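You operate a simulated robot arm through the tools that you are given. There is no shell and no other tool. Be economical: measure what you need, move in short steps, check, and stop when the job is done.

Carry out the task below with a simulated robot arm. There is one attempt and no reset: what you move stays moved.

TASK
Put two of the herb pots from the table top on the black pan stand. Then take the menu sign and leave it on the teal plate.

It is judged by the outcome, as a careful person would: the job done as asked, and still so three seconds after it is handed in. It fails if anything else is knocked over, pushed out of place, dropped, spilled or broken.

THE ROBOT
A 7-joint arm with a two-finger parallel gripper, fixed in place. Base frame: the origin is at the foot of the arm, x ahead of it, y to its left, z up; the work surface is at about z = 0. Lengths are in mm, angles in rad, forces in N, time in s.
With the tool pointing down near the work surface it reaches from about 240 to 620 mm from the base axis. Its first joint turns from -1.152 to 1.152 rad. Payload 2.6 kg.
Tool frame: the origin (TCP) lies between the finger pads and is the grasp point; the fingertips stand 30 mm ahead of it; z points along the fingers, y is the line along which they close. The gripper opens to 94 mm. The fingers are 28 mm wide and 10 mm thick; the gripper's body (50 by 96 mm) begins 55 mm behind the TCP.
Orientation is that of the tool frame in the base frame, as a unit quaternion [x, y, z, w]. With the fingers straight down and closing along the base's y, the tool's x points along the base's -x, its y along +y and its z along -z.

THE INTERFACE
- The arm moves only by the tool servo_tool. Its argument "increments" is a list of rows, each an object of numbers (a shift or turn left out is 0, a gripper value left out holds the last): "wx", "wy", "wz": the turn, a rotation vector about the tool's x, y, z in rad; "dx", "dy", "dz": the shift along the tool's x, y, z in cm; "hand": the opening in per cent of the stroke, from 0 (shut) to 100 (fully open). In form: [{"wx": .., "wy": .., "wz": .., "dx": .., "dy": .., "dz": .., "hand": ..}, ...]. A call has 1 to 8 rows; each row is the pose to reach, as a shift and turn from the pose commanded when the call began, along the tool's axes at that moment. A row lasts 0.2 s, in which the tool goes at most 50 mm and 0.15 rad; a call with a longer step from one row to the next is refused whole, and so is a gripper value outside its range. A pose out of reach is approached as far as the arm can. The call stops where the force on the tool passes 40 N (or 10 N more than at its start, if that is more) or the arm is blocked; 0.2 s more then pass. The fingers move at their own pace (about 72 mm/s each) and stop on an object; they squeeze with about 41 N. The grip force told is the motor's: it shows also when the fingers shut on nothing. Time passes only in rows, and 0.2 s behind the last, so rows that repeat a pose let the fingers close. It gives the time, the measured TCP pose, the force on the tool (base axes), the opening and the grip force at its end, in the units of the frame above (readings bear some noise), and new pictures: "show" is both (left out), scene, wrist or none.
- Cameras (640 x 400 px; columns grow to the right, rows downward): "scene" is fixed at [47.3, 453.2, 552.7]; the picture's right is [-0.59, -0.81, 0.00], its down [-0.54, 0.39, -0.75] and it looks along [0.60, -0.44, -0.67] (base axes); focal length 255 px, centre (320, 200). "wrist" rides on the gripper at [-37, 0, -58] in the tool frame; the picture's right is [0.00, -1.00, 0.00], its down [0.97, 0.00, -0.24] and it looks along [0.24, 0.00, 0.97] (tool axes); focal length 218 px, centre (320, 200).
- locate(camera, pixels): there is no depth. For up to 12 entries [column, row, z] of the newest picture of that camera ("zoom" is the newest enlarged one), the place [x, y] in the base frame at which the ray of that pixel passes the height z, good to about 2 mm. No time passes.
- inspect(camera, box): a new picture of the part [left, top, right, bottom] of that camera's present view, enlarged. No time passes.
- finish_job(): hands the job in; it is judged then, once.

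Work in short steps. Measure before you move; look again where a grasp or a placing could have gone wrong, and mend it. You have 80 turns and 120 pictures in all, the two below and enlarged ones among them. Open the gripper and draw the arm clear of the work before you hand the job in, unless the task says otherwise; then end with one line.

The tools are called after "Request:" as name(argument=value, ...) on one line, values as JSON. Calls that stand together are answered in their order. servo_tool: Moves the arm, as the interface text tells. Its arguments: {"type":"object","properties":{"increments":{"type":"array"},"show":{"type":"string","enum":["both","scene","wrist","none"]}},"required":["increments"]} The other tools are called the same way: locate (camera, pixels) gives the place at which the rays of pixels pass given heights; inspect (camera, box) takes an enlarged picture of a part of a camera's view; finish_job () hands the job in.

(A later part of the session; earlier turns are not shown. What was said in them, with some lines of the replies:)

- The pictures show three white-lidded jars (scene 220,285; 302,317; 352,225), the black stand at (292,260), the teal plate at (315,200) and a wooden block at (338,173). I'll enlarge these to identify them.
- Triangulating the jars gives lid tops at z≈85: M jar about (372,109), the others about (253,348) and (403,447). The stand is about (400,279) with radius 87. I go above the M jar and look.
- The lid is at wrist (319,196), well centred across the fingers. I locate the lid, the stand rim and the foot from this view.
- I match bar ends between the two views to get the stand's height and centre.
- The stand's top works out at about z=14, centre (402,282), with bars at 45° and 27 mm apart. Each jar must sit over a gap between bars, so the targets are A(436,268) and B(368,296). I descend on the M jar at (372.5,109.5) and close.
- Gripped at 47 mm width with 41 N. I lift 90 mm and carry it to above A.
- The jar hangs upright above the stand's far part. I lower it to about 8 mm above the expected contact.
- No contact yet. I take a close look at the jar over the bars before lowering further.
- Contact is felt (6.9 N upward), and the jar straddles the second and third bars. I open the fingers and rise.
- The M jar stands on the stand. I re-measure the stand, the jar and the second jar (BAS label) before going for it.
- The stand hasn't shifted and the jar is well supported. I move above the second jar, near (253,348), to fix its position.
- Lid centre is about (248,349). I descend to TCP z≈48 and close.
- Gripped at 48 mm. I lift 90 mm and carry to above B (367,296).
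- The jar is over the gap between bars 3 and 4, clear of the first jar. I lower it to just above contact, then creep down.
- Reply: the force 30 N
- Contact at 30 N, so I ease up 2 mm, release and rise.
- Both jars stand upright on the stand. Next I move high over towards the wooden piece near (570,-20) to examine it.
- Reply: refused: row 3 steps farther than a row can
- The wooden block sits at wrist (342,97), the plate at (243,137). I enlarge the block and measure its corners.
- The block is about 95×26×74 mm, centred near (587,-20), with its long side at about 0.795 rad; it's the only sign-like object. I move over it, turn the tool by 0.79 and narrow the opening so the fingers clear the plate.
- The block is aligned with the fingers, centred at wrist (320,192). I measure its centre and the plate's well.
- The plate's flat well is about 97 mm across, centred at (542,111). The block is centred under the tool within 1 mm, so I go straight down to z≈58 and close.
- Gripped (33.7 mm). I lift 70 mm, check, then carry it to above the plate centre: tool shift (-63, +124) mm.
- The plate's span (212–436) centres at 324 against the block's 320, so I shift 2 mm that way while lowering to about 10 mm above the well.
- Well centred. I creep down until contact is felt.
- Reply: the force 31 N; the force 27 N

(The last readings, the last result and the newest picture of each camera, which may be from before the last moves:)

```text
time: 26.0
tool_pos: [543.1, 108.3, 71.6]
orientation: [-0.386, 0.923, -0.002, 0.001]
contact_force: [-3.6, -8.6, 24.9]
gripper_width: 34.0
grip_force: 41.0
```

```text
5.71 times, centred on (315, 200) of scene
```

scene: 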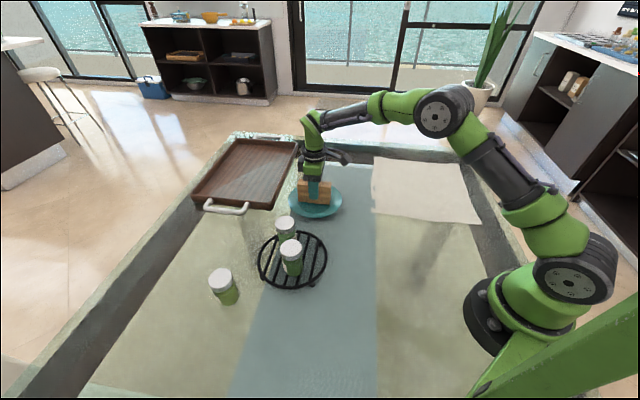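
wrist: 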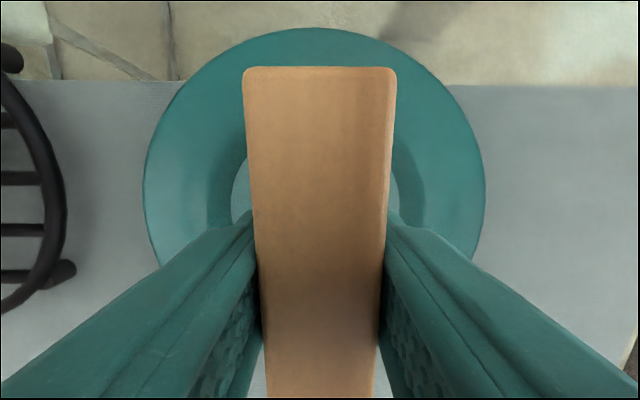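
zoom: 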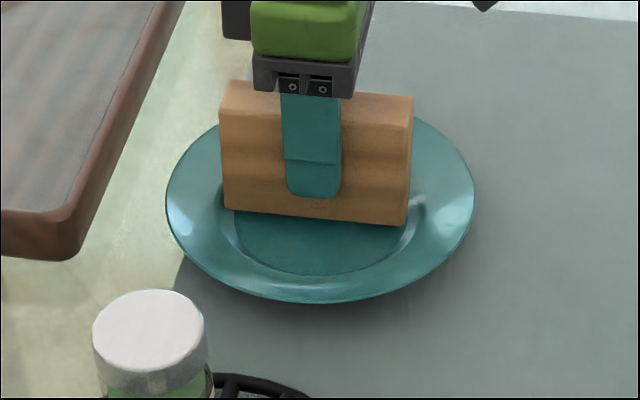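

The wrist view shows the plate centre at column 314 against the block's 320, so the block sits about 4 mm off centre and its ends probably touch the well's slope. I raise 8 mm, shift +4.5 mm along tool y and check.

Request:
servo_tool(increments=[{"dz": -1}, {"dx": 0.1, "dy": 0.45, "dz": -1}, {"dx": 0.1, "dy": 0.45, "dz": -0.6}, {"dx": 0.1, "dy": 0.45, "dz": -0.6}])

Request:
inspect(camera="scene", box=[280, 165, 350, 235])

```text
time: 27.0
tool_pos: [537.6, 112.0, 76.4]
orientation: [-0.387, 0.922, 0.0, 0.001]
contact_force: [0.5, -0.2, -0.7]
gripper_width: 33.8
grip_force: 40.9
```

scene: 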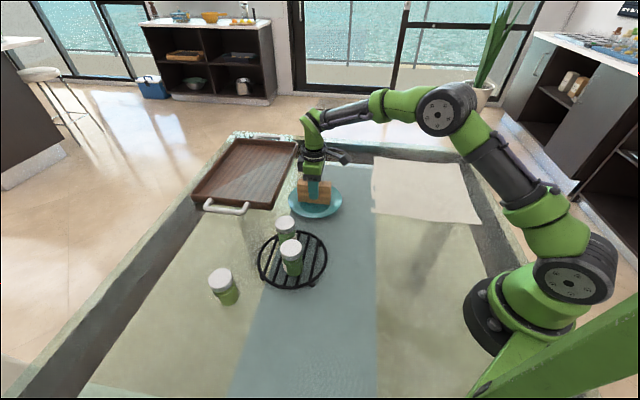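
wrist: 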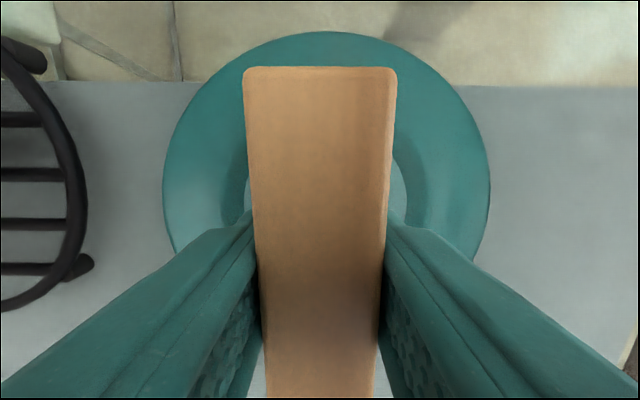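

```text
5.71 times, centred on (315, 200) of scene
```

zoom: 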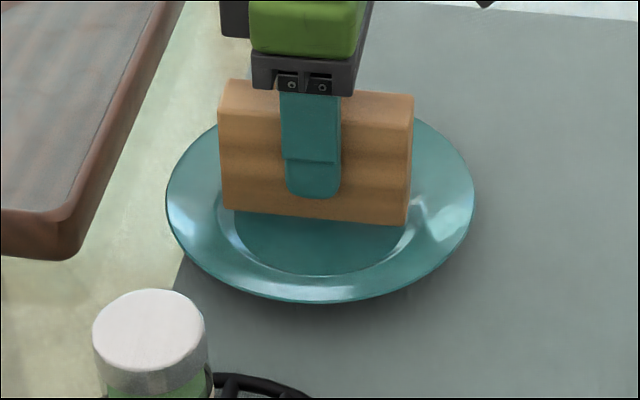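

The wrist view now centres the plate at 326, slightly past. The contact force earlier pointed along +tool x, so the far end was touching the slope. I check the well's height and centre again from the scene picture.

Request:
locate(camera="scene", pixels=[[300, 202.5, 6], [331, 203, 6], [315.5, 192.5, 6], [315.5, 212, 6], [287.9, 201, 18], [342, 201, 18]])

```text
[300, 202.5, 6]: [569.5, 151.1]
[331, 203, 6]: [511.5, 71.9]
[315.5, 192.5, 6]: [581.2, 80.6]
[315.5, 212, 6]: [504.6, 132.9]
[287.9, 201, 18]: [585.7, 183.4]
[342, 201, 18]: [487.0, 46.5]
```

The well centre is confirmed at about (542,111). Its 98 mm width nearly equals the block's length, so the ends will just settle in it. I shift dy −3 mm, dx +1 mm and lower gently.

Request:
servo_tool(increments=[{"dx": 0.1, "dy": -0.3}, {"dx": 0.1, "dy": -0.3, "dz": 0.2}, {"dx": 0.1, "dy": -0.3, "dz": 0.4}, {"dx": 0.1, "dy": -0.3, "dz": 0.4}])

Request:
inspect(camera="scene", box=[280, 165, 350, 235])

```text
time: 28.0
tool_pos: [540.8, 110.1, 71.5]
orientation: [-0.387, 0.922, 0.0, -0.001]
contact_force: [0.4, 0.2, 0.3]
gripper_width: 33.6
grip_force: 41.1
```

scene: 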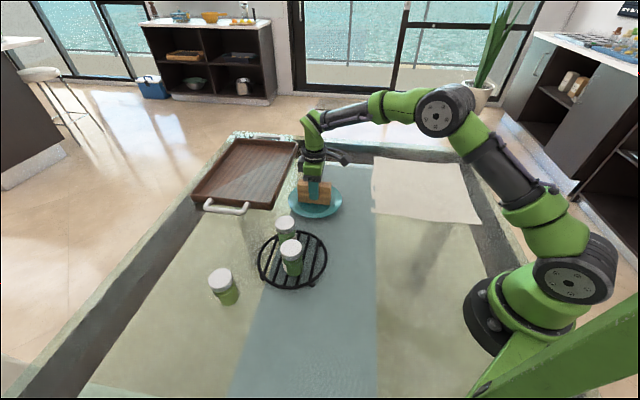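
wrist: 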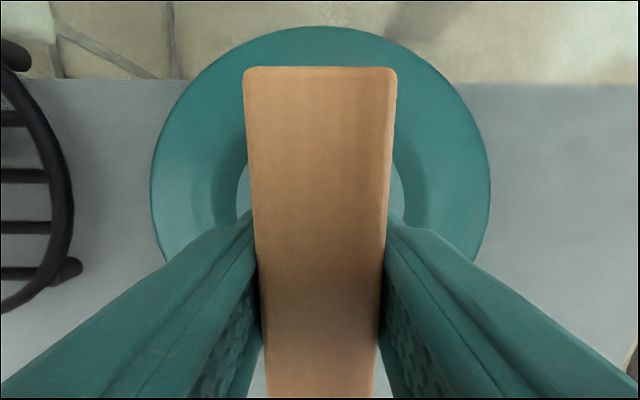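

```text
5.71 times, centred on (315, 200) of scene
```

zoom: 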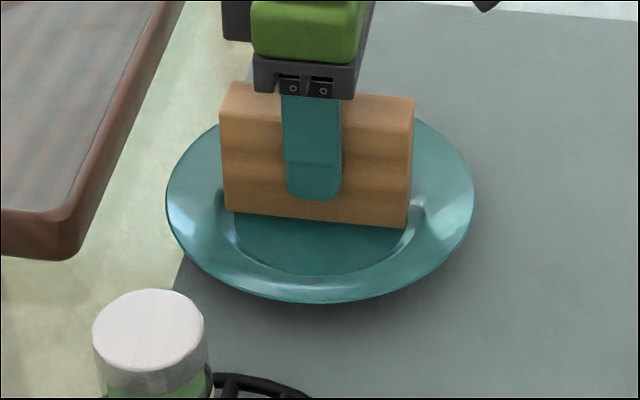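

Centred at 320 with no contact yet. I go down 2 mm more.

Request:
servo_tool(increments=[{"dz": 0.1}, {"dz": 0.2}, {"dz": 0.2}], show="none")

```text
time: 28.8
tool_pos: [541.2, 108.9, 70.9]
orientation: [-0.387, 0.922, 0.0, 0.002]
contact_force: [-11.1, -6.5, 22.9]
gripper_width: 33.8
grip_force: 41.1
```

The force again points along +tool x (about 12 N), so the far end touches the slope. I rise 4 mm, shift +3 mm along tool x and lower again.

Request:
servo_tool(increments=[{"dz": -0.4}, {"dx": 0.3, "dz": -0.4}, {"dx": 0.3, "dz": -0.2}, {"dx": 0.3, "dz": 0}, {"dx": 0.3, "dz": 0.1}, {"dx": 0.3, "dz": 0.1}], show="none")

```text
time: 30.2
tool_pos: [540.1, 107.1, 71.0]
orientation: [-0.387, 0.922, 0.0, 0.002]
contact_force: [1.8, 8.1, 20.1]
gripper_width: 33.7
grip_force: 41.3
```

Now the force points the other way (−7 N), so both ends meet the slope and the middle is about 1 mm back. I set that, ease the load and look.

Request:
servo_tool(increments=[{"dz": -0.3}, {"dx": -0.1, "dz": -0.3}, {"dx": -0.1, "dz": -0.1}, {"dx": -0.1, "dz": -0.1}])

Request:
inspect(camera="scene", box=[280, 165, 350, 235])

```text
time: 31.2
tool_pos: [540.3, 106.5, 70.5]
orientation: [-0.387, 0.922, -0.001, 0.001]
contact_force: [-2.0, 4.3, 24.4]
gripper_width: 33.7
grip_force: 41.3
```

scene: 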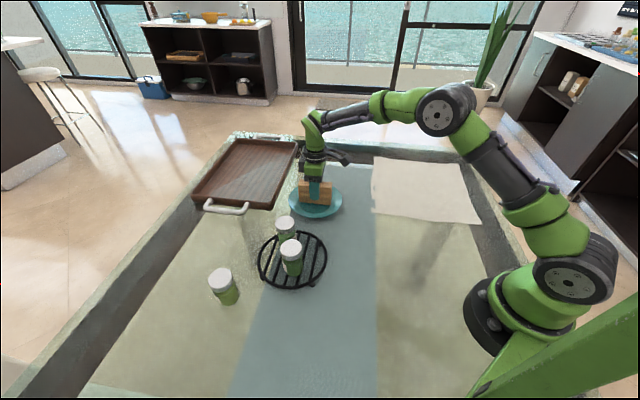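
wrist: 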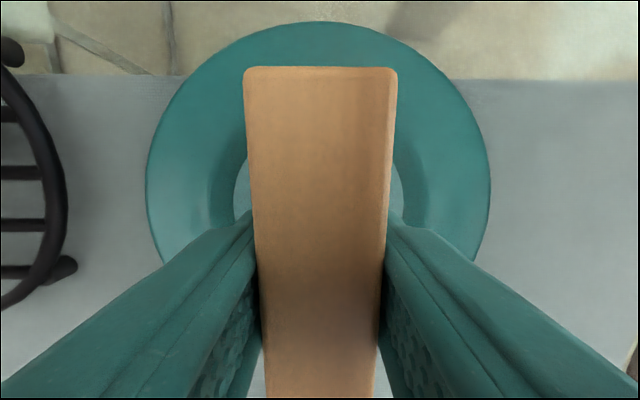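

```text
5.71 times, centred on (315, 200) of scene
```

zoom: 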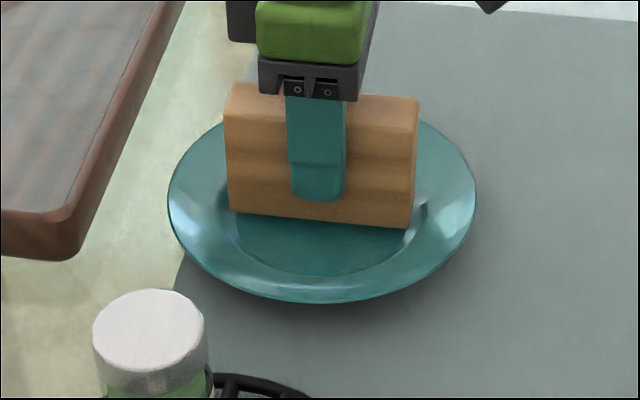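

Centred and seated, with the plate unmoved. I ease up 2 mm, open to 56 mm, and rise straight up.

Request:
servo_tool(increments=[{"dz": -0.15}, {"dz": -0.15, "hand": 40}, {"dz": -0.15, "hand": 60}, {"dz": -0.15, "hand": 60}, {"dz": -0.15, "hand": 60}, {"dz": -3}, {"dz": -7}, {"dz": -11}])

Request:
inspect(camera="scene", box=[260, 145, 360, 245])

```text
time: 33.0
tool_pos: [536.4, 108.7, 179.2]
orientation: [-0.388, 0.921, 0.0, 0.0]
contact_force: [0.0, -0.8, 0.2]
gripper_width: 56.4
grip_force: 0.0
```

scene: 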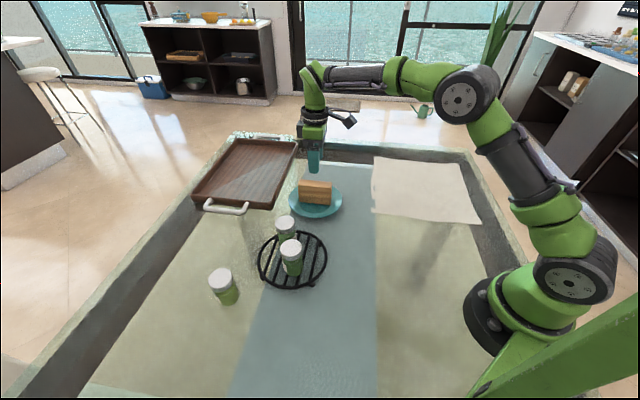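
wrist: 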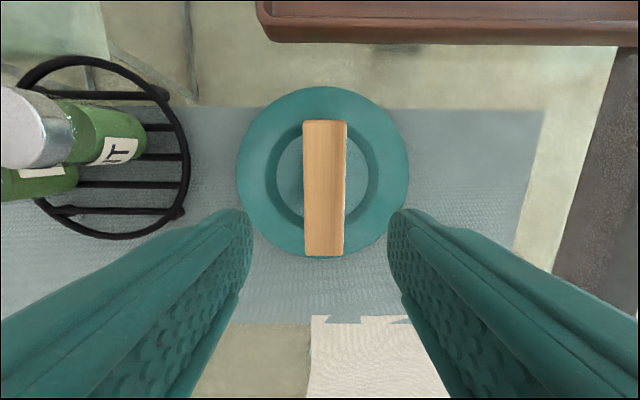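

```text
4.00 times, centred on (310, 195) of scene
```

zoom: 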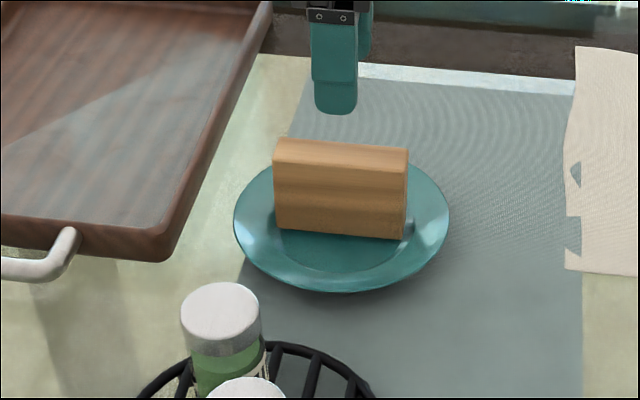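

The sign stands upright on the plate and both jars are still on the stand. I draw the arm up and back, clear of the work, and check for settling.

Request:
servo_tool(increments=[{"dz": -4}, {"dz": -8}, {"dx": 2.5, "dy": -2, "dz": -10}, {"dx": 5.5, "dy": -4, "dz": -11}, {"dx": 8.5, "dy": -6, "dz": -11}, {"dx": 11.5, "dy": -7, "dz": -11}, {"dx": 11.5, "dy": -7, "dz": -11}], show="scene")

Request:
inspect(camera="scene", box=[200, 150, 380, 310])

```text
time: 34.6
tool_pos: [509.8, -24.3, 288.5]
orientation: [-0.388, 0.922, 0.0, 0.0]
contact_force: [0.3, -0.5, 0.0]
gripper_width: 56.3
grip_force: 0.0
```

scene: 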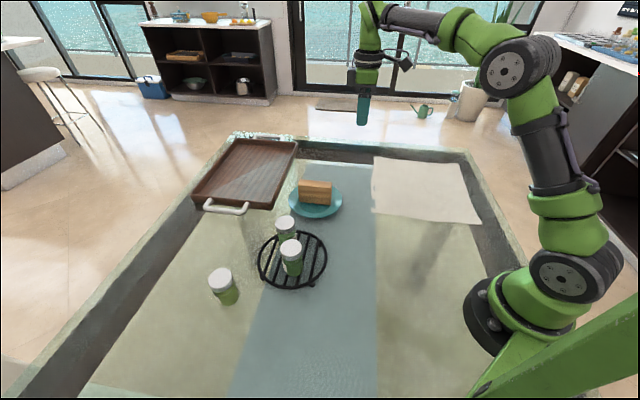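

```text
2.50 times, centred on (290, 230) of scene
```

zoom: 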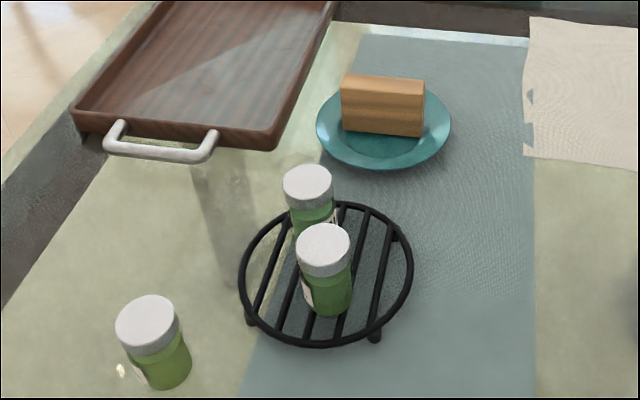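

Everything is stable, the arm is clear, and the third jar and tray are untouched, so I hand the job in.

Request:
finish_job()

```text
The job is handed in.
```

Two herb pots are upright on the black pan stand, and the sign is standing on the teal plate. I saw no lettering on the wooden block I took to be the menu sign; it was the only sign-like object on the table.
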